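You operate a simulated robot arm through the tools that you are given. There is no shell and no other tool.

You run a simulated robot arm. Do the job below in one go: nothing can be reset, and whatever is moved stays where it is left.

TASK
Clip the grey case's lid on and screw down the fixture case's lid.
Fine: both clips shut; both screws tight with the orange driver, driver back in its holder; gland left as it is.
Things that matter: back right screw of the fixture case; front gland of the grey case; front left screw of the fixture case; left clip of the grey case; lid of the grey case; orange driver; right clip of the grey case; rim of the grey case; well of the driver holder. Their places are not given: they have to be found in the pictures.

Only the result counts: the job must be done as asked and must still hold three seconds after the hand-in. Knocking over, shifting, dropping, spilling or breaking anything else fails it. A push-on lid holds only when it is set on centred and level and pressed home; a screw cap is set on level and turned clockwise until tight.

THE ROBOT
A 7-joint arm with a two-finger parallel gripper, fixed in place. Base frame: the origin is at the foot of the arm, x ahead of it, y to its left, z up; the work surface is at about z = 0.75. Readings come in m, degrees, newtons and seconds.
Its first joint turns from -149.0 to 149.0 degrees. Payload 3.43 kg.
The TCP is the grasp point between the finger pads, 0.03 m short of the fingertips. In the tool frame z runs along the fingers and y along their closing line. Largest opening 0.094 m; finger width 0.028, thickness 0.01; the body of the gripper, 0.05 by 0.096 m, starts 0.055 m behind the TCP.
Orientation is told as [roll, pitch, yaw] about the base's x, y, z axes, in that order, counted from this pose: with the fingers straight down and closing along the base's y, the tool's x points along the base's -x, its y along +y and its z along -z.

THE INTERFACE
- The arm moves only by the tool jog_arm. Its argument "targets" is one flat list of numbers, 7 for each row, row after row: the shift along the tool's x, y, z in units of 40 mm (1.0 is 40 mm), then the turn, a rotation vector about the tool's x, y, z in units of 6 degrees (1.0 is 6 degrees), then the finger opening in m, from 0 to 0.094. In form: [dx, dy, dz, wx, wy, wz, fingers, dx, dy, dz, wx, wy, wz, fingers, ...]. A call has 1 to 20 rows; each row shifts and turns the commanded pose from where the row before left it, along the tool's axes as they then stand. A call with a number of a shift or a turn outside -1 to 1 is refused whole. Rows are played at 5 a second. More than 0.05 m and 8.6 degrees between two rows, or a gripper value outside its range, and nothing of the call is played. Where a pose cannot be reached the arm comes as near as it can. A force on the tool above 40 N (or 10 N above the force at the start of the call, whichever is more), or a blocked arm, ends the call early, and 0.2 s more pass. The fingers move at their own pace (about 0.045 m/s each) and stop on an object; they squeeze with about 21 N. The grip force told is the motor's: it shows also when the fingers shut on nothing. Time passes only in rows, and 0.2 s behind the last, so rows that do not move let the fingers close. The reply holds the time, the measured pose of the TCP, the force on the tool along the base axes, the opening and the grip force, in the units named above and with some noise, with the torque about the TCP (base axes, N m) and any sound that the robot's microphone picked up.
- Cameras (640 x 400 px; columns grow to the right, rows downward): "scene" is fixed at [0.4003, 0.5018, 1.3748]; the picture's right is [-1.00, -0.00, 0.00], its down [-0.00, 0.42, -0.91] and it looks along [0.00, -0.91, -0.42] (base axes); focal length 351 px, centre (320, 200). "wrist" rides on the gripper at [0.076, 0.014, -0.102] in the tool frame; the picture's right is [-0.18, 0.98, 0.00], its down [-0.75, -0.14, -0.64] and it looks along [-0.63, -0.12, 0.77] (tool axes); focal length 243 px, centre (320, 200).
- camera(camera): a new picture of that camera. No time passes.
- pixel_to_xyz(camera, pixels): for up to 12 pixels [column, row] of the newest picture of that camera ("zoom" is the newest enlarged one), the place [x, y, z] in the base frame of the surface seen there, good to about 0.002 m. No time passes.
- inspect(camera, box): a new picture of the part [left, top, right, bottom] of that camera's present view, enlarged. No time passes.
- finish_job(): hands the job in; it is judged then, once.

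Open the gripper and draw the arm clear of the work before you hand the job in, unless the task says otherwise.

The tools are called after "Emit:" by a JSON object that holds its "op" and its "data". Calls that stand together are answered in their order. jog_arm: Moves the arm, as the interface text tells. Its arguments: {"type":"object","properties":{"targets":{"type":"array"}},"required":["targets"]} The other tools are called the same way: camera (camera) takes a picture; pixel_to_xyz (camera, pixels) gives the place of the surface under pixels of a picture; inspect (camera, box) takes an enlarged picture of a part of a camera's view; finish_job () hands the job in.

At the start:

```text
t: 0.0
eef_pos: [0.3638, -0.9175, 1.0771]
tool_rot: [0.1, 0.1, 0.1]
contact_force: [0.5, 0.3, -0.7]
moment: [0.04, -0.03, 0.0]
opening: 0.094
grip_force: 0.1
```

scene: 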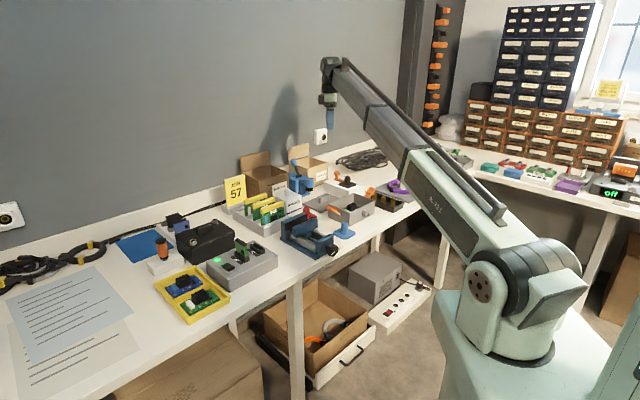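
wrist: 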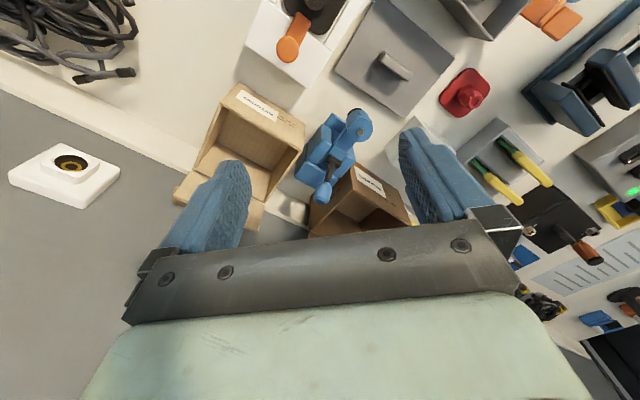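

I start by enlarging the scene around the work area (columns 120-440, rows 140-320) to find the cases, the driver and the holder.

Emit:
{"op": "inspect", "data": {"camera": "scene", "box": [280, 150, 440, 250]}}

Emit:
{"op": "inspect", "data": {"camera": "scene", "box": [120, 200, 300, 320]}}

Emit:
{"op": "inspect", "data": {"camera": "wrist", "box": [220, 0, 640, 260]}}

Emit:
{"op": "inspect", "data": {"camera": "scene", "box": [430, 120, 640, 220]}}

```text
4.00 times, centred on (360, 200) of scene
```

zoom: 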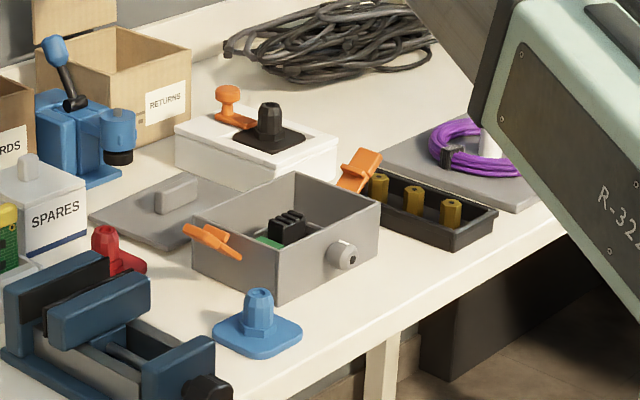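

```text
3.33 times, centred on (210, 260) of scene
```

zoom: 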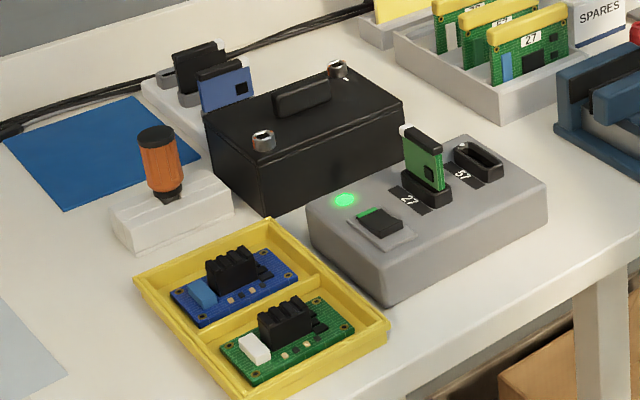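

```text
1.52 times, centred on (430, 130) of wrist
```

zoom: 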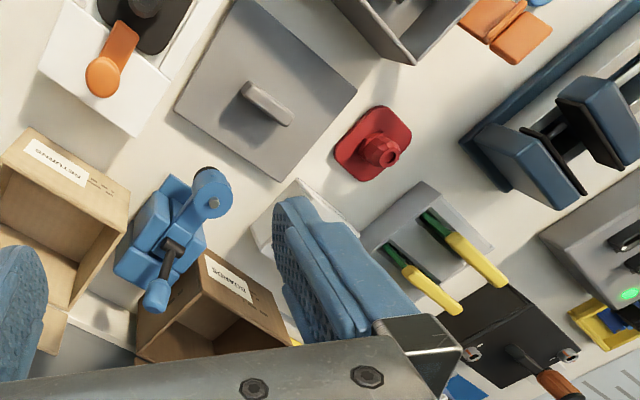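

```text
3.05 times, centred on (535, 170) of scene
```

zoom: 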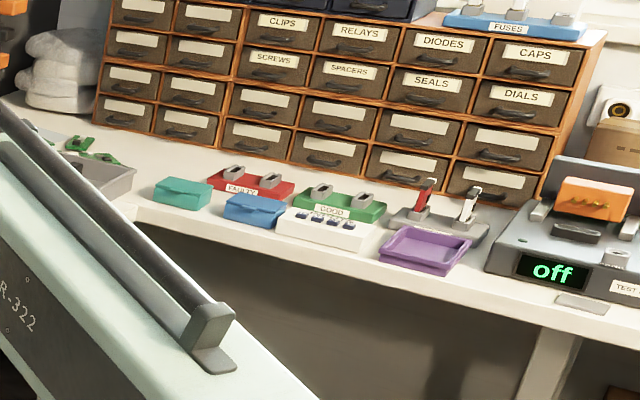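

The grey open case with orange clips sits at about (350,205), its lid behind at (325,200); the black fixture case at (205,240) has two screws, and the orange driver stands in a white holder at (162,250). I measure the places of these.

Emit:
{"op": "inspect", "data": {"camera": "scene", "box": [300, 170, 400, 232]}}

Emit:
{"op": "pixel_to_xyz", "data": {"camera": "scene", "pixels": [[328, 205], [354, 193], [375, 200], [349, 215], [350, 224], [375, 213], [328, 219], [333, 211], [370, 194], [366, 214], [324, 198], [305, 204]]}}

Emit:
{"op": "pixel_to_xyz", "data": {"camera": "scene", "pixels": [[194, 242], [215, 221], [181, 239], [212, 218], [241, 231], [210, 230], [168, 240], [168, 250], [170, 258], [155, 268], [160, 276], [190, 258]]}}

```text
6.40 times, centred on (350, 201) of scene
```

zoom: 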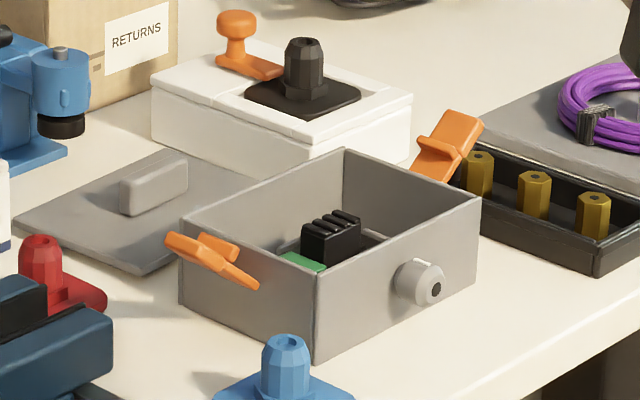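

```text
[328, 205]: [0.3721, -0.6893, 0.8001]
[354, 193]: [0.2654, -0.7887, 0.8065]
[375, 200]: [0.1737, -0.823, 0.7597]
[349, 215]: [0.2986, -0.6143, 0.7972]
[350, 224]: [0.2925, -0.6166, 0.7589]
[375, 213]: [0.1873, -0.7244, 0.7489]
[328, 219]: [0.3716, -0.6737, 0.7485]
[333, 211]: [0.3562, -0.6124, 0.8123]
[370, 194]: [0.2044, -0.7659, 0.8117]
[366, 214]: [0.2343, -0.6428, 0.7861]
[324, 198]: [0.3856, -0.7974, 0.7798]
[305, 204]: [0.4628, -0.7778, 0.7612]
```

```text
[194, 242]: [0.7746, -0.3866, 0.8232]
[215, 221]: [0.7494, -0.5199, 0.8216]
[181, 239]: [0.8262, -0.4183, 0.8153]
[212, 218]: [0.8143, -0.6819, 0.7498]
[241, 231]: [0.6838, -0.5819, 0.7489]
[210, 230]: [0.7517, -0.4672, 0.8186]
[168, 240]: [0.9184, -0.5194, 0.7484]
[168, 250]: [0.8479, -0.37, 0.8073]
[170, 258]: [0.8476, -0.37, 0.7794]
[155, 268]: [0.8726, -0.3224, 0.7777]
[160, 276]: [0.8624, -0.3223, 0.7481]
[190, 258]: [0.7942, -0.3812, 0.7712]
```

The case and lid are rotated about the vertical, so I enlarge each more strongly to measure corners.

Emit:
{"op": "inspect", "data": {"camera": "scene", "box": [322, 184, 382, 230]}}

Emit:
{"op": "inspect", "data": {"camera": "scene", "box": [298, 186, 358, 226]}}

Emit:
{"op": "inspect", "data": {"camera": "scene", "box": [176, 214, 246, 270]}}

Emit:
{"op": "inspect", "data": {"camera": "scene", "box": [145, 230, 195, 280]}}

```text
8.70 times, centred on (352, 207) of scene
```

zoom: 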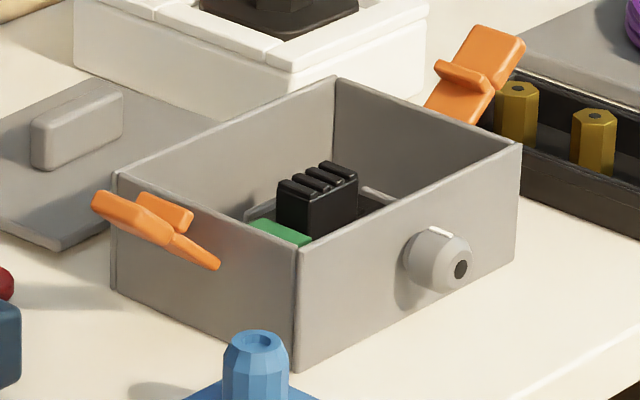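

```text
10.00 times, centred on (328, 206) of scene
```

zoom: 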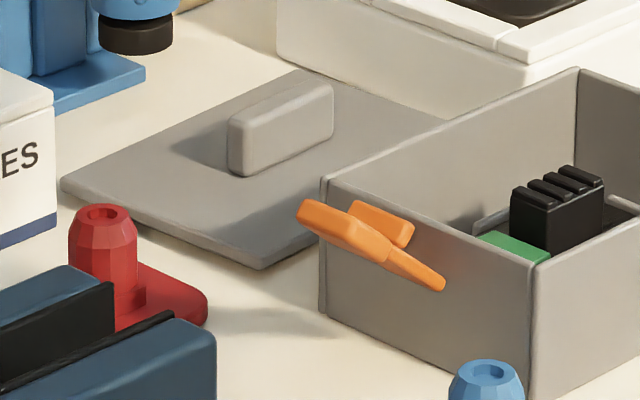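

```text
7.14 times, centred on (211, 242) of scene
```

zoom: 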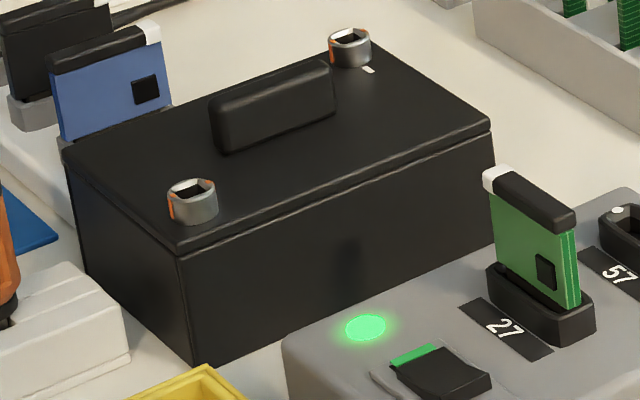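

```text
8.00 times, centred on (170, 255) of scene
```

zoom: 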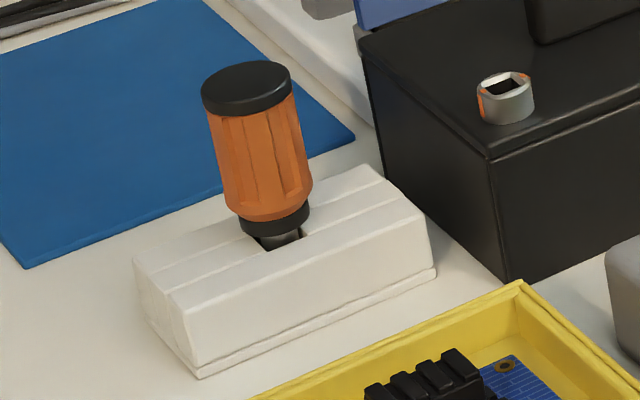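

I measure the driver and holder from the newest zoom (driver cap centre (246,88), holder corners (135,262),(175,300),(430,215),(200,378),(435,275)).

Emit:
{"op": "pixel_to_xyz", "data": {"camera": "zoom", "pixels": [[246, 75], [246, 112], [262, 170], [265, 205], [272, 228], [175, 300], [370, 168], [428, 218], [140, 258], [195, 372], [435, 270], [506, 85]]}}

Emit:
{"op": "inspect", "data": {"camera": "scene", "box": [176, 214, 246, 270]}}

```text
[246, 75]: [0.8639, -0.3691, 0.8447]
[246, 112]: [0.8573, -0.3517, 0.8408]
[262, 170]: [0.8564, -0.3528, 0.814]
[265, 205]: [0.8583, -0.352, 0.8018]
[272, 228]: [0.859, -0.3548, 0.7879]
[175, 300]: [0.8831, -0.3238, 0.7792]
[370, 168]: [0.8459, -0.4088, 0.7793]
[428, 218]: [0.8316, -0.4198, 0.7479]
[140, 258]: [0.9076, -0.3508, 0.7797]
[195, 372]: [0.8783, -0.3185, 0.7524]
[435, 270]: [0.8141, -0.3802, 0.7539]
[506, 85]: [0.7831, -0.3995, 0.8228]
```

```text
7.14 times, centred on (211, 242) of scene
```

zoom: 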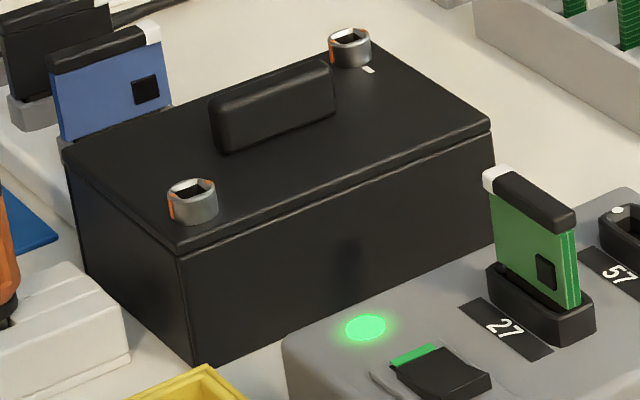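

Now the black case corners and its screws from this zoom.

Emit:
{"op": "pixel_to_xyz", "data": {"camera": "zoom", "pixels": [[184, 185], [212, 192], [190, 210], [348, 32], [366, 42], [350, 58], [368, 70], [180, 240], [72, 150], [486, 122], [270, 90], [200, 355]]}}

Emit:
{"op": "inspect", "data": {"camera": "scene", "box": [188, 236, 204, 246]}}

Emit:
{"op": "inspect", "data": {"camera": "scene", "box": [207, 214, 223, 224]}}

```text
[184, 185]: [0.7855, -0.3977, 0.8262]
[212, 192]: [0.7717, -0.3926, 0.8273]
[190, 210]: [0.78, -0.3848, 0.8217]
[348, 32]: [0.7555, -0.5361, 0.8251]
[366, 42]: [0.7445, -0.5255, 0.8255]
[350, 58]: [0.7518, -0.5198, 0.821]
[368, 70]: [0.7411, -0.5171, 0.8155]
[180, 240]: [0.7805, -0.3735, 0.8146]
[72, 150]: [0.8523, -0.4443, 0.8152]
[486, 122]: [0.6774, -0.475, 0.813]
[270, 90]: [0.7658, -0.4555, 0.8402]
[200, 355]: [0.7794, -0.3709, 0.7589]
```

```text
16.00 times, centred on (196, 241) of scene
```

zoom: 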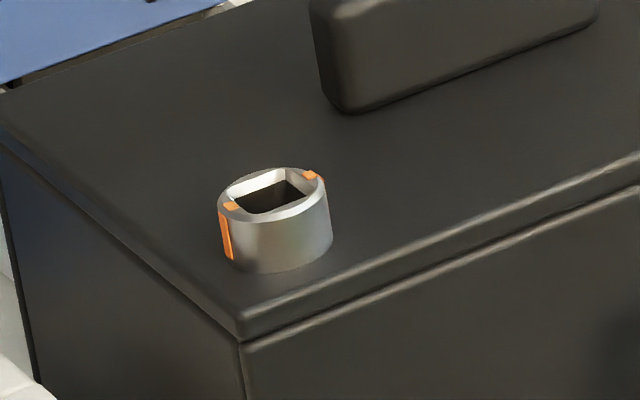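

```text
16.00 times, centred on (215, 219) of scene
```

zoom: 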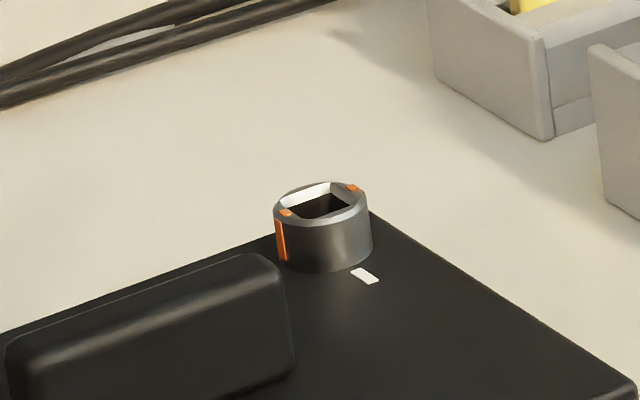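

The screws have square sockets with orange witness marks, and the driver stands upright at about (0.859,-0.363) with its handle from z≈0.79 to 0.845. I fly the arm high to above the fixture case for a close look with the wrist camera.

Emit:
{"op": "jog_arm", "data": {"targets": [-0.7125, 0.809, 0.12, 0, 0, 0, 0.094, -0.7125, 0.809, 0.12, 0, 0, 0, 0.094, -0.7125, 0.809, 0.12, 0, 0, 0, 0.094, -0.7125, 0.809, 0.12, 0, 0, 0, 0.094, -0.7125, 0.809, 0.12, 0, 0, 0, 0.094, -0.7125, 0.809, 0.12, 0, 0, 0, 0.094, -0.7125, 0.809, 0.12, 0, 0, 0, 0.094, -0.7125, 0.809, 0.12, 0, 0, 0, 0.094, -0.7125, 0.809, 0.12, 0, 0, 0, 0.094, -0.7125, 0.809, 0.12, 0, 0, 0, 0.094, -0.7125, 0.809, 0.12, 0, 0, 0, 0.094, -0.7125, 0.809, 0.12, 0, 0, 0, 0.094, -0.7125, 0.809, 0.12, 0, 0, 0, 0.094, -0.7125, 0.809, 0.12, 0, 0, 0, 0.094, -0.7125, 0.809, 0.12, 0, 0, 0, 0.094, -0.7125, 0.809, 0.12, 0, 0, 0, 0.094]}}

Emit:
{"op": "camera", "data": {"camera": "wrist"}}

Emit:
{"op": "camera", "data": {"camera": "scene"}}

```text
t: 3.4
eef_pos: [0.8219, -0.3976, 1.0023]
tool_rot: [0.0, 0.0, -0.1]
contact_force: [-0.8, -0.1, -0.2]
moment: [-0.03, 0.03, 0.02]
opening: 0.0942
grip_force: 0.1
```

```text
taken
```

wrist: 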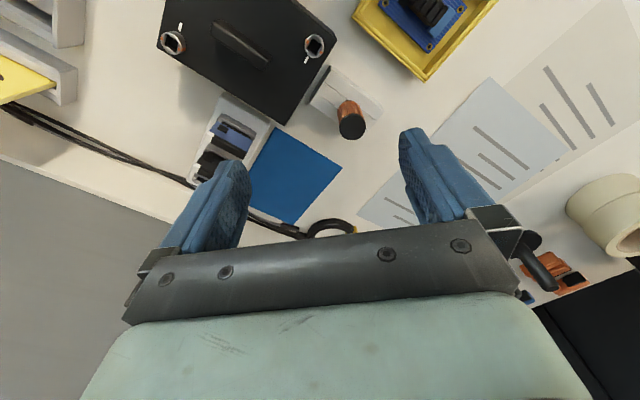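

```text
taken
```

scene: 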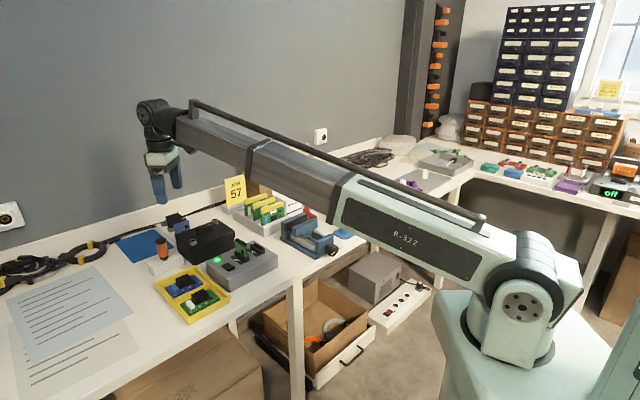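

The wrist view shows both screws at (173,43) and (314,45), and the driver at (350,120). I enlarge these.

Emit:
{"op": "inspect", "data": {"camera": "wrist", "box": [150, 15, 200, 65]}}

Emit:
{"op": "inspect", "data": {"camera": "wrist", "box": [290, 20, 340, 70]}}

Emit:
{"op": "inspect", "data": {"camera": "wrist", "box": [300, 60, 400, 150]}}

Emit:
{"op": "pixel_to_xyz", "data": {"camera": "wrist", "pixels": [[350, 127], [350, 115], [173, 42], [314, 45], [330, 70], [382, 108], [345, 100]]}}

```text
8.00 times, centred on (175, 40) of wrist
```

zoom: 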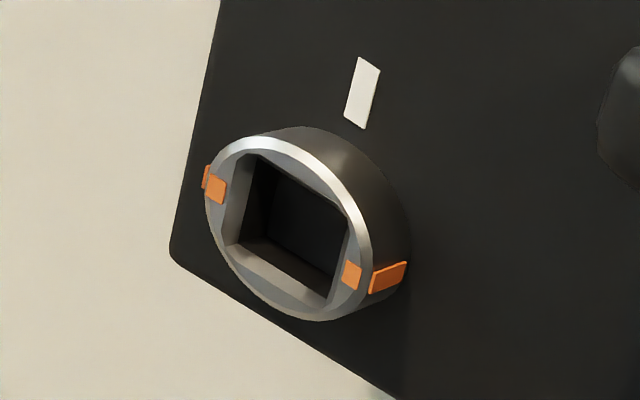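

```text
8.00 times, centred on (315, 45) of wrist
```

zoom: 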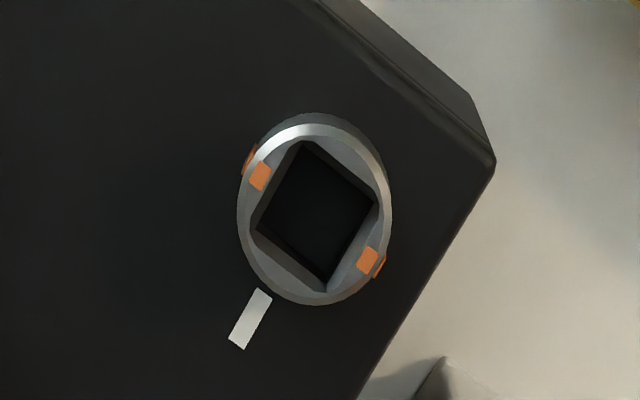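

```text
4.44 times, centred on (350, 105) of wrist
```

zoom: 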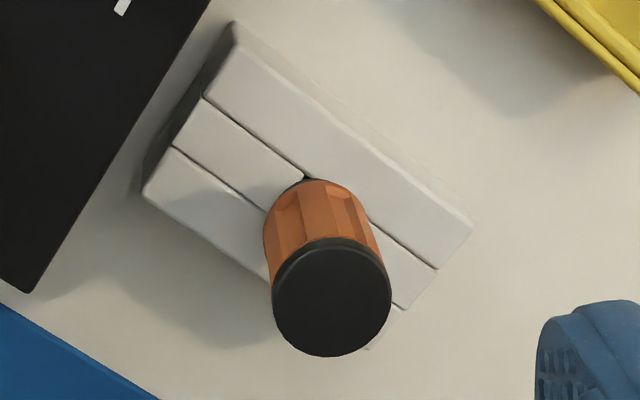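

```text
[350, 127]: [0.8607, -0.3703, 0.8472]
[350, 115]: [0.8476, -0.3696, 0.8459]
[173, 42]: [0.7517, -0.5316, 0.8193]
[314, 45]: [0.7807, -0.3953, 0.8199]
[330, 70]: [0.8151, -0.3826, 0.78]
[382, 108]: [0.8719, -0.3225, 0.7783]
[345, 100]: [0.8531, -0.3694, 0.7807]
```

The screws' orange marks sit about 90° off the white lid marks, so each wants roughly a quarter turn clockwise. I measure the holder and case edges for the yaw.

Emit:
{"op": "pixel_to_xyz", "data": {"camera": "zoom", "pixels": [[240, 40], [462, 230], [207, 97], [436, 268], [152, 190], [395, 300], [331, 297], [331, 245], [275, 300], [388, 297], [331, 352], [20, 280]]}}

Emit:
{"op": "inspect", "data": {"camera": "wrist", "box": [150, 0, 350, 125]}}

```text
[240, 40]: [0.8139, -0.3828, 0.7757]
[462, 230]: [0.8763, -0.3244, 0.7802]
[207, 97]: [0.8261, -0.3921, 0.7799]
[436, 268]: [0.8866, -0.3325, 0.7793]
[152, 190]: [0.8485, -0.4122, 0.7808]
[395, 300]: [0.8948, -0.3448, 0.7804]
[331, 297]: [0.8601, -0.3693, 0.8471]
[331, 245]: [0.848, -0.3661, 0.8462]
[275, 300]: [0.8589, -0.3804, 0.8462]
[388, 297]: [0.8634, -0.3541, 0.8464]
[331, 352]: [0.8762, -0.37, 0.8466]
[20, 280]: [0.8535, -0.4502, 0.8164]
```

```text
3.20 times, centred on (250, 62) of wrist
```

zoom: 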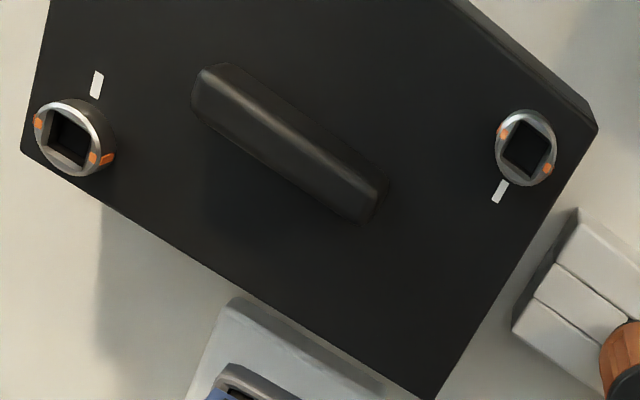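

Measuring the case's corners, screw centres and handle ends in this zoom.

Emit:
{"op": "pixel_to_xyz", "data": {"camera": "zoom", "pixels": [[26, 152], [432, 395], [590, 130], [75, 138], [527, 148], [70, 125], [220, 80], [365, 205], [98, 85], [500, 192], [96, 157], [548, 168]]}}

Emit:
{"op": "jog_arm", "data": {"targets": [0, 0, 0, 0, 0, -0.92, 0.094, 0, 0, 0, 0, 0, -0.92, 0.094, 0, 0, 0, 0, 0, -0.92, 0.094, 0, 0, 0, 0, 0, -0.92, 0.094, 0, 0, 0, 0, 0, -0.92, 0.094, 0, 0, 0, 0, 0, -0.92, 0.094, 0, 0, 0, 0, 0, -0.92, 0.094, 0, 0, 0, 0, 0, -0.92, 0.094, 0, 0, 0, 0, 0, 0, 0.094]}}

```text
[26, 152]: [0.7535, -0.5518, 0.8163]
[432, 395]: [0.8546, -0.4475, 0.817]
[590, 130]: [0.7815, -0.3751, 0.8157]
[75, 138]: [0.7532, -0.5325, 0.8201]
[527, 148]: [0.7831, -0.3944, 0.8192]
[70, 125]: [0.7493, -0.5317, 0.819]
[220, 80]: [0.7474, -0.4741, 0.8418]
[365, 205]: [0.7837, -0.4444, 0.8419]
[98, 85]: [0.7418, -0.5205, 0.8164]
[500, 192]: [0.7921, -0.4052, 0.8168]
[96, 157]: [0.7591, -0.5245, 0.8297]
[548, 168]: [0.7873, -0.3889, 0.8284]
```

```text
t: 5.4
eef_pos: [0.8187, -0.3992, 1.0004]
tool_rot: [0.0, 0.0, 44.2]
contact_force: [0.2, -0.9, 0.1]
moment: [0.0, -0.01, -0.04]
opening: 0.0938
grip_force: 0.1
```

Yaw is 44.2°, matching the holder and case. I move over the driver at about z=0.90 and look.

Emit:
{"op": "jog_arm", "data": {"targets": [-0.44, -0.06, 0.2, 0, 0, 0, 0.094, -0.44, -0.06, 0.5, 0, 0, 0, 0.094, -0.44, -0.06, 0.8, 0, 0, 0, 0.094, 0, 0, 1.0, 0, 0, 0, 0.094, 0, 0, 0, 0, 0, 0, 0.094]}}

Emit:
{"op": "camera", "data": {"camera": "wrist"}}

Emit:
{"op": "inspect", "data": {"camera": "scene", "box": [120, 200, 220, 280]}}

```text
t: 6.6
eef_pos: [0.8643, -0.3678, 0.9002]
tool_rot: [0.0, 0.1, 44.2]
contact_force: [-0.9, -0.3, 0.0]
moment: [-0.02, 0.03, -0.01]
opening: 0.094
grip_force: 0.0
```

```text
taken
```

wrist: 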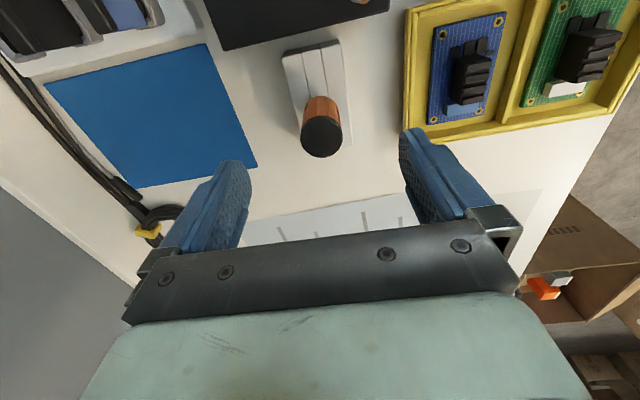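

```text
5.00 times, centred on (170, 240) of scene
```

zoom: 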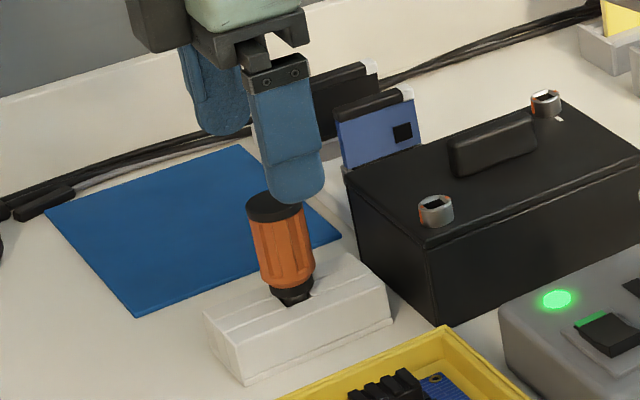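

Cap centre appears at about (321,137), where a point straight under the TCP would be near (320,142). I zoom in to measure it exactly.

Emit:
{"op": "inspect", "data": {"camera": "wrist", "box": [270, 80, 370, 170]}}

```text
4.44 times, centred on (320, 125) of wrist
```

zoom: 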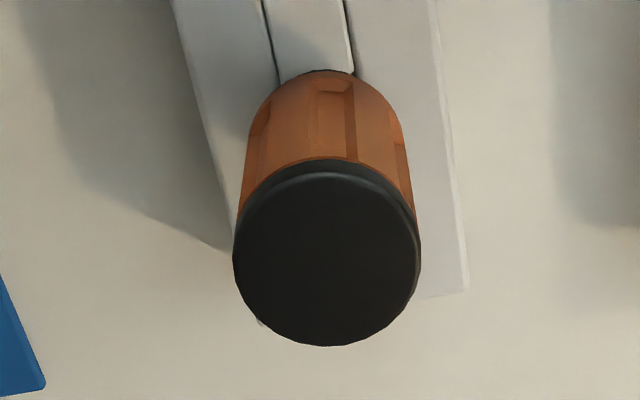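

Emit:
{"op": "pixel_to_xyz", "data": {"camera": "zoom", "pixels": [[328, 258], [240, 258], [415, 258], [328, 185], [328, 338], [328, 300], [280, 258], [370, 258], [300, 258], [350, 258]]}}

```text
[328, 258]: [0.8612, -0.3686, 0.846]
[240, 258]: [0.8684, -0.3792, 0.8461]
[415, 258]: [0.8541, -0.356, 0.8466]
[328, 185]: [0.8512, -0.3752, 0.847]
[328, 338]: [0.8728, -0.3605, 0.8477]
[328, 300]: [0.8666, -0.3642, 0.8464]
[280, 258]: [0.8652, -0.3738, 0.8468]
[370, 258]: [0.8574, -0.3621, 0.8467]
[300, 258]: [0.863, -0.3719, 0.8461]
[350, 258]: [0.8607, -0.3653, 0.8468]
```

The cap's centre is about (0.8616,-0.3678). I shift 2 mm, descend to z≈0.823 with the fingers straddling the handle, then close.

Emit:
{"op": "jog_arm", "data": {"targets": [0.045, 0.045, 0.0, 0, 0, 0, 0.07, 0, 0, 0.6, 0, 0, 0, 0.06, 0, 0, 0.6, 0, 0, 0, 0.06, 0, 0, 0.6, 0, 0, 0, 0.06, 0, 0, 0.12, 0, 0, 0, 0.06, 0, 0, 0, 0, 0, 0, 0.06]}}

Emit:
{"op": "camera", "data": {"camera": "wrist"}}

Emit:
{"op": "inspect", "data": {"camera": "scene", "box": [120, 200, 220, 280]}}

```text
t: 8.0
eef_pos: [0.8606, -0.3668, 0.8242]
tool_rot: [0.0, 0.0, 44.3]
contact_force: [-0.3, 0.0, -0.7]
moment: [-0.01, -0.01, 0.01]
opening: 0.0601
grip_force: 0.0
```

```text
taken
```

wrist: 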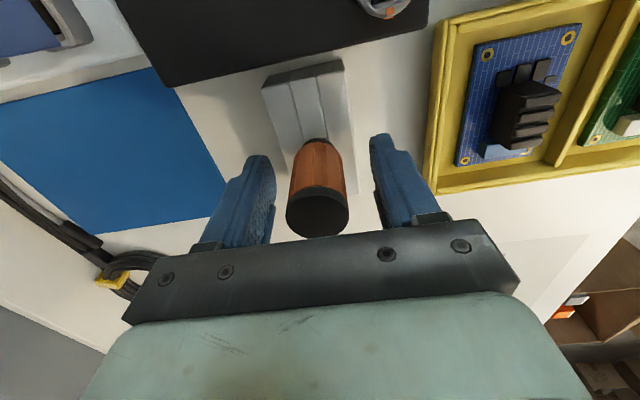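

```text
5.00 times, centred on (170, 240) of scene
```

zoom: 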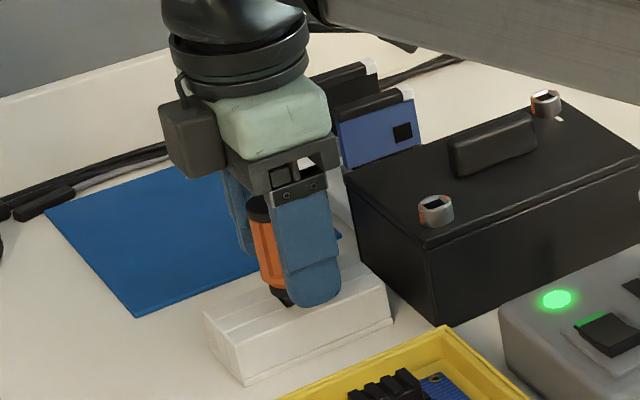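

I zoom in to check the handle's centring between the fingers before closing.

Emit:
{"op": "inspect", "data": {"camera": "wrist", "box": [240, 120, 400, 250]}}

Emit:
{"op": "pixel_to_xyz", "data": {"camera": "wrist", "pixels": [[317, 212], [290, 212], [345, 212], [317, 200], [317, 232], [300, 212], [335, 212]]}}

```text
3.08 times, centred on (320, 185) of wrist
```

zoom: 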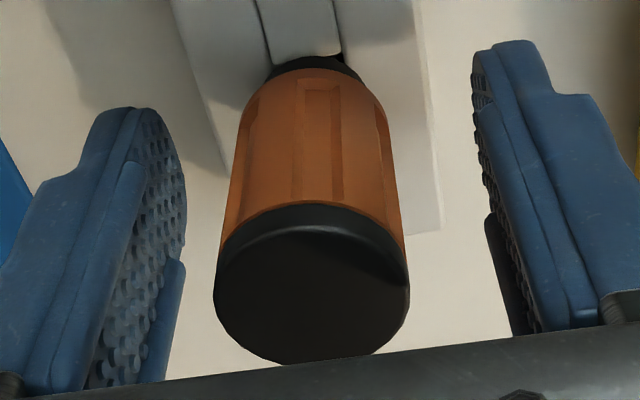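

```text
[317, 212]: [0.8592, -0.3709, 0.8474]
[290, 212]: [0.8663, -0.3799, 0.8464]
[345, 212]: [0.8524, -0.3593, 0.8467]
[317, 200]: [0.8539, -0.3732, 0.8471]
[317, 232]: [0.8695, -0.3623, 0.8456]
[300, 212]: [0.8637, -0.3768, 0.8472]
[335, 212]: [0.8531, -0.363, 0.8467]
```

The handle sits about 2 mm toward tool -y and 2 mm toward tool +x. I correct that and close the fingers.

Emit:
{"op": "jog_arm", "data": {"targets": [0.045, -0.045, 0.02, 0, 0, 0, 0.06, 0, 0, 0, 0, 0, 0, 0.04, 0, 0, 0, 0, 0, 0, 0.02, 0, 0, 0, 0, 0, 0, 0.01, 0, 0, 0, 0, 0, 0, 0.01, 0, 0, 0, 0, 0, 0, 0.01]}}

Emit:
{"op": "camera", "data": {"camera": "wrist"}}

```text
t: 9.4
eef_pos: [0.8612, -0.3702, 0.8234]
tool_rot: [-0.1, 0.0, 44.2]
contact_force: [0.0, 0.0, 0.5]
moment: [-0.01, 0.03, 0.01]
opening: 0.0296
grip_force: 21.2
```

```text
taken
```

wrist: 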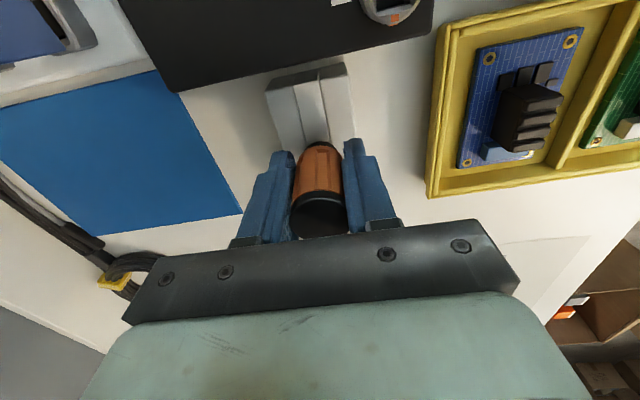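

The driver is gripped (opening 0.0296, 21 N). I lift it straight up and look at the bit.

Emit:
{"op": "jog_arm", "data": {"targets": [0, 0, -0.3, 0, 0, 0, 0.01, 0, 0, -0.5, 0, 0, 0, 0.01, 0, 0, -0.7, 0, 0, 0, 0.01, 0, 0, -1.0, 0, 0, 0, 0.01, 0, 0, 0, 0, 0, 0, 0.01]}}

Emit:
{"op": "camera", "data": {"camera": "wrist"}}

Emit:
{"op": "inspect", "data": {"camera": "scene", "box": [130, 200, 210, 270]}}

```text
t: 10.6
eef_pos: [0.8618, -0.3705, 0.9217]
tool_rot: [0.1, -0.1, 44.2]
contact_force: [0.9, 0.8, -1.1]
moment: [0.03, -0.05, 0.02]
opening: 0.0297
grip_force: 21.0
```

```text
taken
```

wrist: 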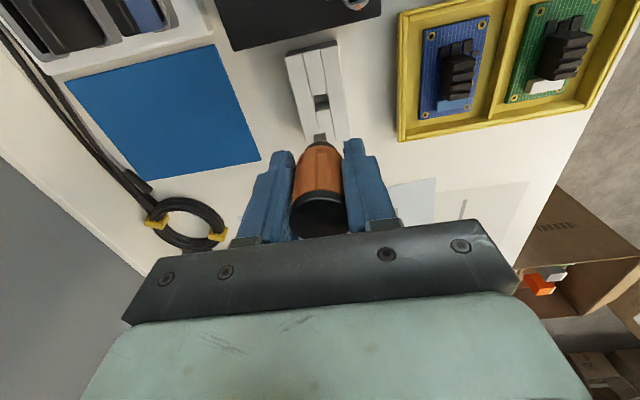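

```text
5.71 times, centred on (170, 235) of scene
```

zoom: 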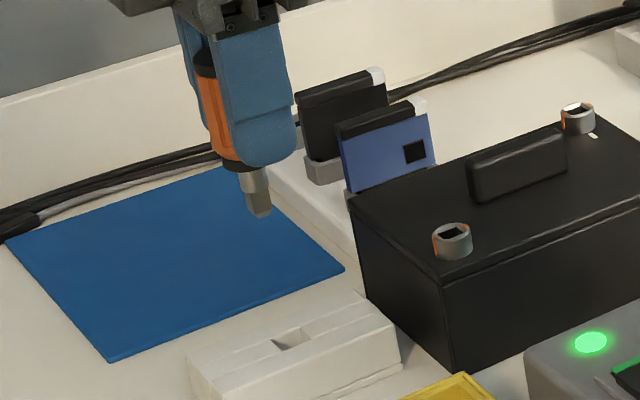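

The bit is out, its tip at zoom (259,214), the empty square well at (293,340). I measure both.

Emit:
{"op": "pixel_to_xyz", "data": {"camera": "zoom", "pixels": [[257, 212], [262, 205], [255, 180], [240, 165], [275, 338], [315, 336], [293, 328], [293, 346]]}}

Emit:
{"op": "inspect", "data": {"camera": "wrist", "box": [270, 40, 370, 150]}}

Emit:
{"op": "inspect", "data": {"camera": "scene", "box": [150, 220, 180, 240]}}

```text
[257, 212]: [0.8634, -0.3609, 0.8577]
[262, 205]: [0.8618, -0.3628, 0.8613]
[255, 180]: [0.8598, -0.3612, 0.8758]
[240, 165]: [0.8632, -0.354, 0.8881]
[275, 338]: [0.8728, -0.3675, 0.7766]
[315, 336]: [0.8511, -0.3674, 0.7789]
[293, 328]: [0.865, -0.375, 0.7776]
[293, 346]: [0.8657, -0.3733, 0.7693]
```

```text
3.64 times, centred on (320, 95) of wrist
```

zoom: 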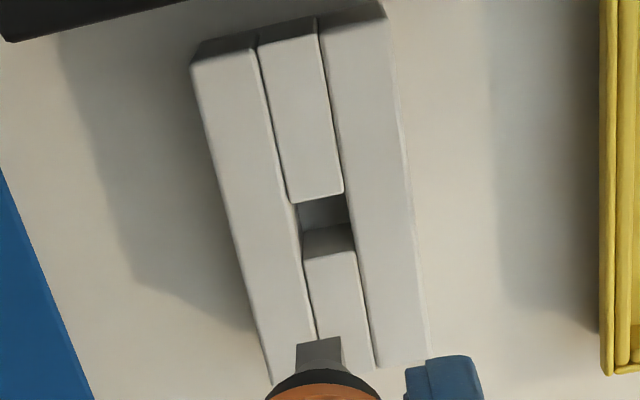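

```text
16.00 times, centred on (165, 230) of scene
```

zoom: 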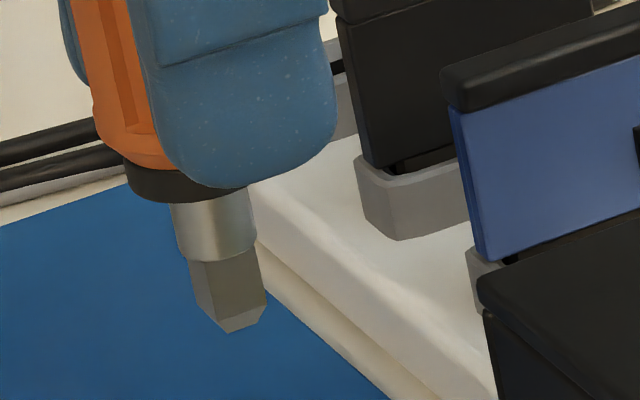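

The driver axis lies on the tool axis, tip about 65 mm below the TCP, flats along the tool axes. I carry it over the front left screw at the same height (tip at ~0.857, above everything on the lid).

Emit:
{"op": "jog_arm", "data": {"targets": [0.6, 0.3, 0, 0, 0, 0, 0.01, 0.6, 0.3, 0, 0, 0, 0, 0.01, 0.5, 0.3, 0, 0, 0, 0, 0.01, 0, 0, 0, 0, 0, 0, 0.01]}}

Emit:
{"op": "camera", "data": {"camera": "wrist"}}

Emit:
{"op": "inspect", "data": {"camera": "wrist", "box": [270, 70, 370, 150]}}

Emit:
{"op": "inspect", "data": {"camera": "scene", "box": [160, 200, 240, 260]}}

```text
t: 11.6
eef_pos: [0.786, -0.3922, 0.9206]
tool_rot: [0.0, 0.1, 44.2]
contact_force: [0.4, 0.6, -1.6]
moment: [-0.03, 0.04, 0.0]
opening: 0.0296
grip_force: 20.7
```

```text
taken
```

wrist: 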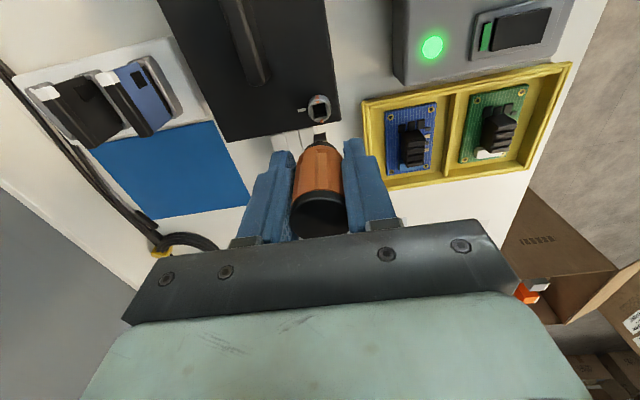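

```text
5.00 times, centred on (320, 110) of wrist
```

zoom: 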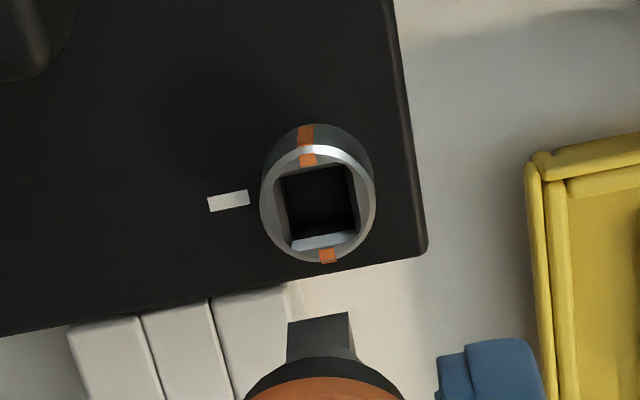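

```text
6.67 times, centred on (200, 230) of scene
```

zoom: 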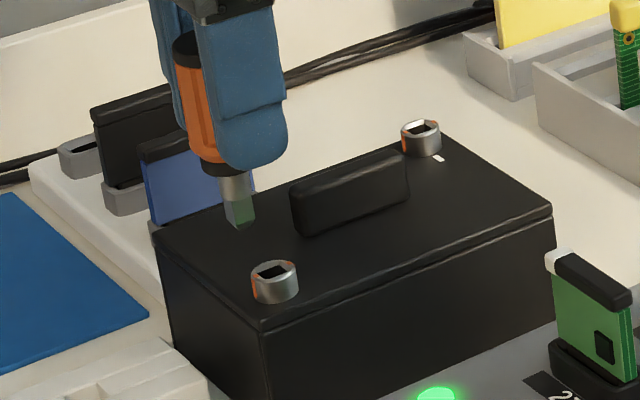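

The head's top rim spans zoom columns 260-376 and rows 142-264, orange marks front/back, white mark at left, so a clockwise quarter turn should line up. I measure the rim points.

Emit:
{"op": "inspect", "data": {"camera": "wrist", "box": [300, 90, 340, 140]}}

```text
8.00 times, centred on (320, 115) of wrist
```

zoom: 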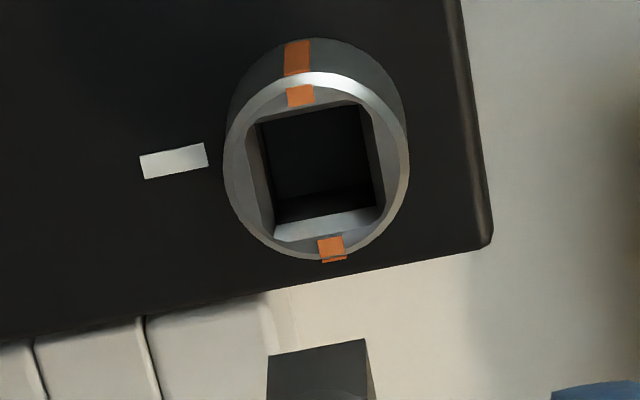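

Emit:
{"op": "pixel_to_xyz", "data": {"camera": "zoom", "pixels": [[229, 170], [403, 165], [305, 84], [330, 247], [250, 185], [380, 145], [301, 97], [240, 150], [316, 145], [316, 225], [320, 350], [316, 345]]}}

```text
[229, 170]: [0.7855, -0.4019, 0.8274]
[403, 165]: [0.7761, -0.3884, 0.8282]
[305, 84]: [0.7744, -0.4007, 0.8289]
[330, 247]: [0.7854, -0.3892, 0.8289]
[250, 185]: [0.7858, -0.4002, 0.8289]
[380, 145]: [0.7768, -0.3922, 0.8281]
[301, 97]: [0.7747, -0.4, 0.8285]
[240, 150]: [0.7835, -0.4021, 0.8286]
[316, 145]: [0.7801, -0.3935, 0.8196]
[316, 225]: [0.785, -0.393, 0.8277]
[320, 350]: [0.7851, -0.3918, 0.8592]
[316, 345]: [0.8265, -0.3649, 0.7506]
```

Screw centre measures about (0.7804,-0.395), top z≈0.828; relative to the bit I need about +8 mm tool x and +1 mm tool y. I make that shift, go down 20 mm and re-check.

Emit:
{"op": "jog_arm", "data": {"targets": [0.2, 0.025, 0, 0, 0, 0, 0.01, 0, 0, 0.5, 0, 0, 0, 0.01, 0, 0, 0, 0, 0, 0, 0.01]}}

Emit:
{"op": "inspect", "data": {"camera": "wrist", "box": [290, 90, 350, 150]}}

Emit:
{"op": "inspect", "data": {"camera": "scene", "box": [180, 222, 220, 250]}}

```text
t: 12.4
eef_pos: [0.7806, -0.3959, 0.9028]
tool_rot: [0.0, 0.0, 44.2]
contact_force: [-0.8, -1.0, 0.0]
moment: [0.01, -0.01, -0.03]
opening: 0.0296
grip_force: 20.8
```

```text
6.67 times, centred on (320, 120) of wrist
```

zoom: 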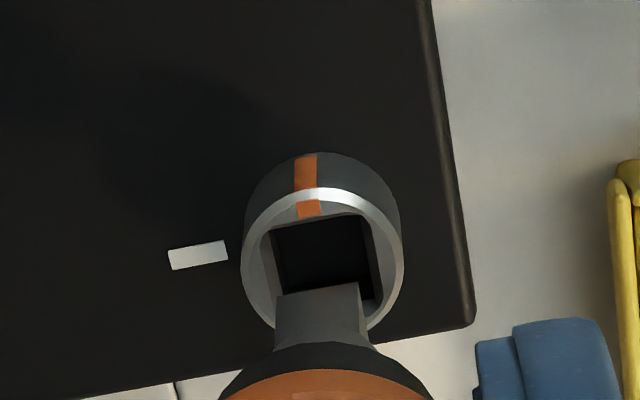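

```text
14.29 times, centred on (200, 236) of scene
```

zoom: 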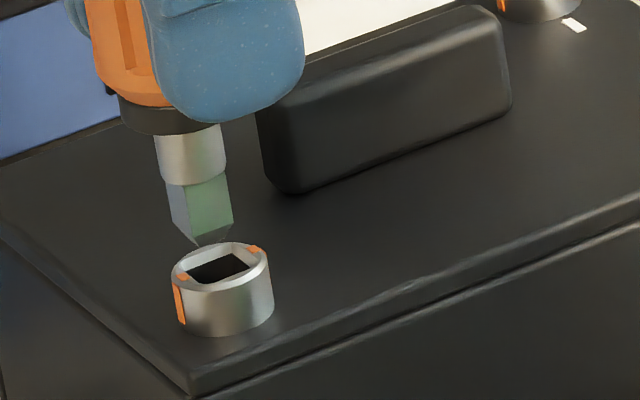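

The wrist view says aligned; I check the bit tip height in the scene zoom (bit lower end near (205,235), socket centre (219,266)).

Emit:
{"op": "pixel_to_xyz", "data": {"camera": "zoom", "pixels": [[200, 235], [220, 215], [180, 215], [205, 190], [195, 150], [160, 120], [219, 247], [222, 285], [176, 265], [268, 262], [213, 238], [230, 220]]}}

```text
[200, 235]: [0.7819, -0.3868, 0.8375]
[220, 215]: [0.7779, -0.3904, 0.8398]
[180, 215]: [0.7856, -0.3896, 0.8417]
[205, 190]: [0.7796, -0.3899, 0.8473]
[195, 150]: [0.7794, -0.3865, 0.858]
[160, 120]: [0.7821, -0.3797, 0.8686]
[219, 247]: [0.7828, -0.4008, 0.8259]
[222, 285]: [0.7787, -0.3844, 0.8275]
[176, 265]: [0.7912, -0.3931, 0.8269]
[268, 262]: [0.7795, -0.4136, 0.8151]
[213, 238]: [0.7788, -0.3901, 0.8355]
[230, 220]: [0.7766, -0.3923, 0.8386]
```

Bit axis and socket centre agree within ~1.5 mm, tip at z≈0.8355. I lower gently 12 mm in small rows and watch the force.

Emit:
{"op": "jog_arm", "data": {"targets": [0, 0, 0.1, 0, 0, 0, 0.01, 0, 0, 0.05, 0, 0, 0, 0.01, 0, 0, 0.05, 0, 0, 0, 0.01, 0, 0, 0.05, 0, 0, 0, 0.01, 0, 0, 0.05, 0, 0, 0, 0.01]}}

Emit:
{"op": "inspect", "data": {"camera": "scene", "box": [180, 222, 220, 250]}}

Emit:
{"op": "inspect", "data": {"camera": "wrist", "box": [290, 90, 350, 150]}}

```text
t: 13.6
eef_pos: [0.7819, -0.3968, 0.8915]
tool_rot: [0.1, 0.0, 44.1]
contact_force: [0.9, 0.8, 0.0]
moment: [0.0, -0.01, 0.02]
opening: 0.03
grip_force: 21.3
```

```text
14.29 times, centred on (200, 236) of scene
```

zoom: 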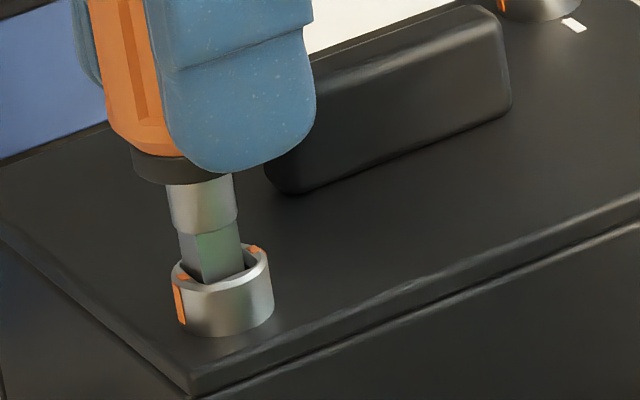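

```text
6.67 times, centred on (320, 120) of wrist
```

zoom: 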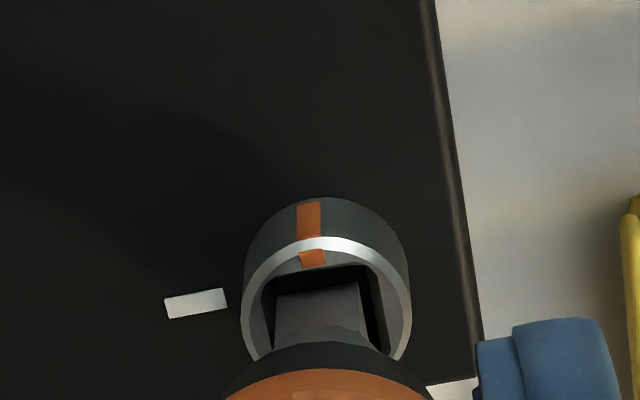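

No contact and the bit is entering the socket; it sits ~1 mm left of the socket centre. I nudge +1 mm tool y and go deeper in 1 mm steps.

Emit:
{"op": "jog_arm", "data": {"targets": [0.012, 0.022, 0, 0, 0, 0, 0.01, 0, 0, 0.03, 0, 0, 0, 0.01, 0, 0, 0.03, 0, 0, 0, 0.01, 0, 0, 0.03, 0, 0, 0, 0.01, 0, 0, 0.03, 0, 0, 0, 0.01]}}

Emit:
{"op": "inspect", "data": {"camera": "scene", "box": [180, 222, 220, 250]}}

Emit:
{"op": "inspect", "data": {"camera": "wrist", "box": [290, 90, 350, 150]}}

```text
t: 14.8
eef_pos: [0.7785, -0.3973, 0.8874]
tool_rot: [0.0, 0.0, 44.3]
contact_force: [-1.9, 0.9, 5.0]
moment: [0.01, 0.07, 0.0]
opening: 0.0293
grip_force: 20.9
```

```text
14.29 times, centred on (200, 236) of scene
```

zoom: 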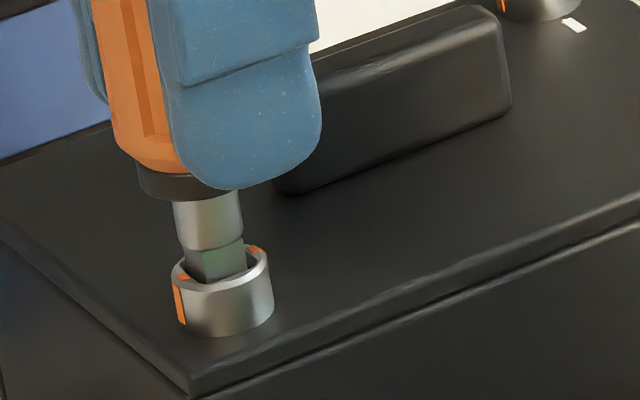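

```text
6.67 times, centred on (320, 120) of wrist
```

zoom: 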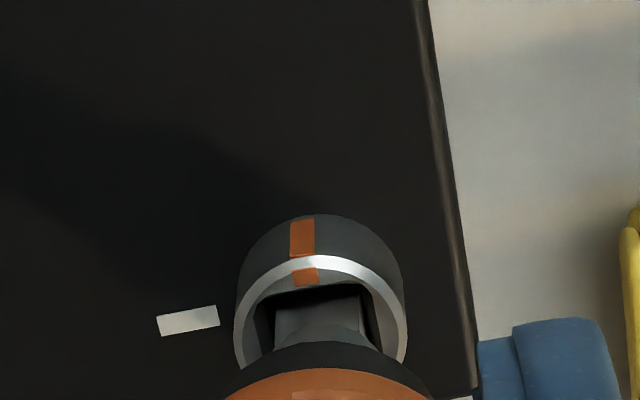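

Contact at 5 N with the tip ~8 mm deep in the socket (floor reached). I press slightly and start turning clockwise 30° while watching the torque.

Emit:
{"op": "jog_arm", "data": {"targets": [0, 0, 0.015, 0, 0, 0, 0.01, 0, 0, 0, 0, 0, 1, 0.01, 0, 0, 0, 0, 0, 1, 0.01, 0, 0, 0, 0, 0, 1, 0.01, 0, 0, 0, 0, 0, 1, 0.01, 0, 0, 0, 0, 0, 1, 0.01]}}

Emit:
{"op": "inspect", "data": {"camera": "scene", "box": [180, 222, 220, 250]}}

Emit:
{"op": "inspect", "data": {"camera": "wrist", "box": [290, 90, 350, 150]}}

```text
t: 16.2
eef_pos: [0.7788, -0.3973, 0.8869]
tool_rot: [0.0, 0.0, 14.0]
contact_force: [-1.2, 3.8, 9.2]
moment: [0.27, 0.01, 0.03]
opening: 0.0294
grip_force: 21.4
```

```text
14.29 times, centred on (200, 236) of scene
```

zoom: 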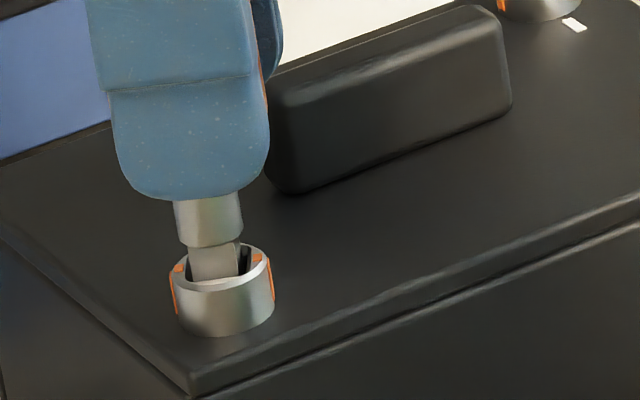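

```text
6.67 times, centred on (320, 120) of wrist
```

zoom: 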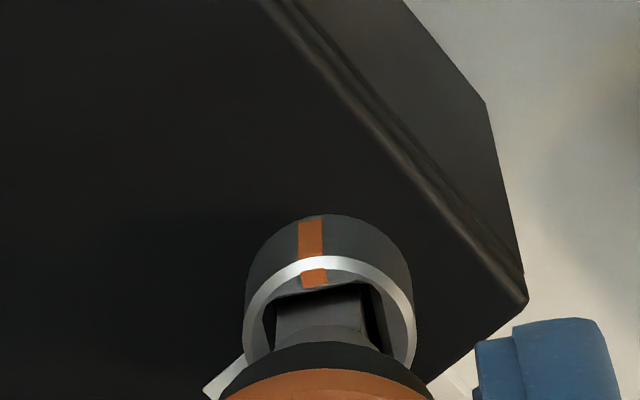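

The screw head turns along with the driver (orange mark stays facing the tool). A 4 N sideways load shows I'm ~1.5 mm off axis, so I correct slightly and go on turning clockwise.

Emit:
{"op": "jog_arm", "data": {"targets": [-0.03, 0.03, 0, 0, 0, 0, 0.01, 0, 0, 0, 0, 0, 1, 0.01, 0, 0, 0, 0, 0, 1, 0.01, 0, 0, 0, 0, 0, 1, 0.01, 0, 0, 0, 0, 0, 1, 0.01, 0, 0, 0, 0, 0, 1, 0.01]}}

Emit:
{"op": "inspect", "data": {"camera": "scene", "box": [180, 222, 220, 250]}}

```text
t: 17.6
eef_pos: [0.781, -0.3952, 0.8862]
tool_rot: [0.0, 0.0, -16.0]
contact_force: [-3.2, -1.3, 9.7]
moment: [-0.16, 0.22, 0.01]
opening: 0.0294
grip_force: 20.8
```

```text
14.29 times, centred on (200, 236) of scene
```

zoom: 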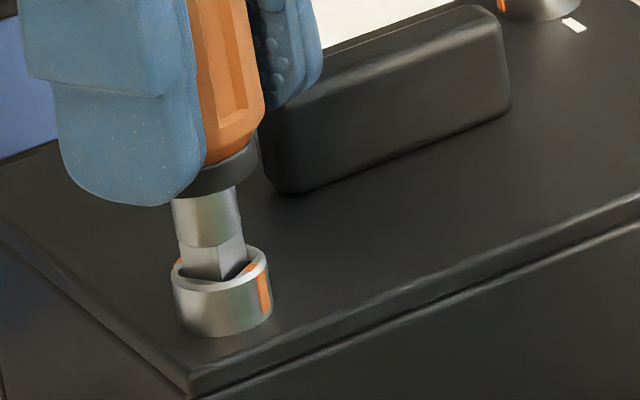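

Turned 60° so far without a stop. I continue 30° more and watch for a stop or click.

Emit:
{"op": "jog_arm", "data": {"targets": [0.017, 0, 0, 0, 0, 0, 0.01, 0, 0, 0, 0, 0, 1, 0.01, 0, 0, 0, 0, 0, 1, 0.01, 0, 0, 0, 0, 0, 1, 0.01, 0, 0, 0, 0, 0, 1, 0.01, 0, 0, 0, 0, 0, 0.7, 0.01]}}

Emit:
{"op": "inspect", "data": {"camera": "scene", "box": [180, 222, 220, 250]}}

Emit:
{"op": "inspect", "data": {"camera": "wrist", "box": [290, 90, 350, 150]}}

```text
t: 19.0
eef_pos: [0.7792, -0.3955, 0.8868]
tool_rot: [0.0, -0.1, -44.1]
contact_force: [3.0, 4.2, 8.1]
moment: [0.2, -0.24, 0.01]
opening: 0.0294
grip_force: 20.9
```

```text
14.29 times, centred on (200, 236) of scene
```

zoom: 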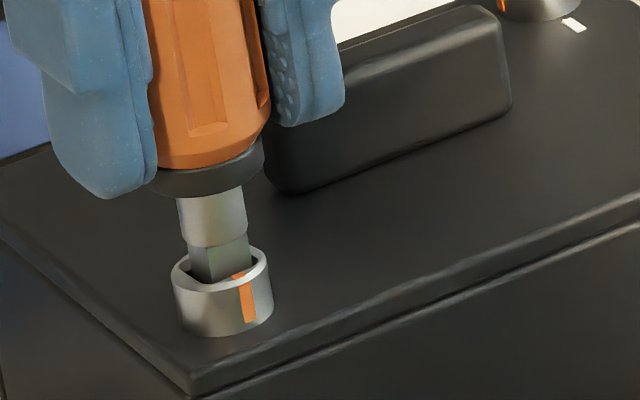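

```text
6.67 times, centred on (320, 120) of wrist
```

zoom: 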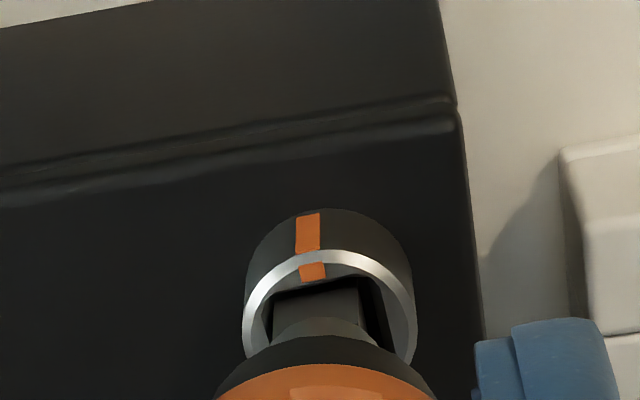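

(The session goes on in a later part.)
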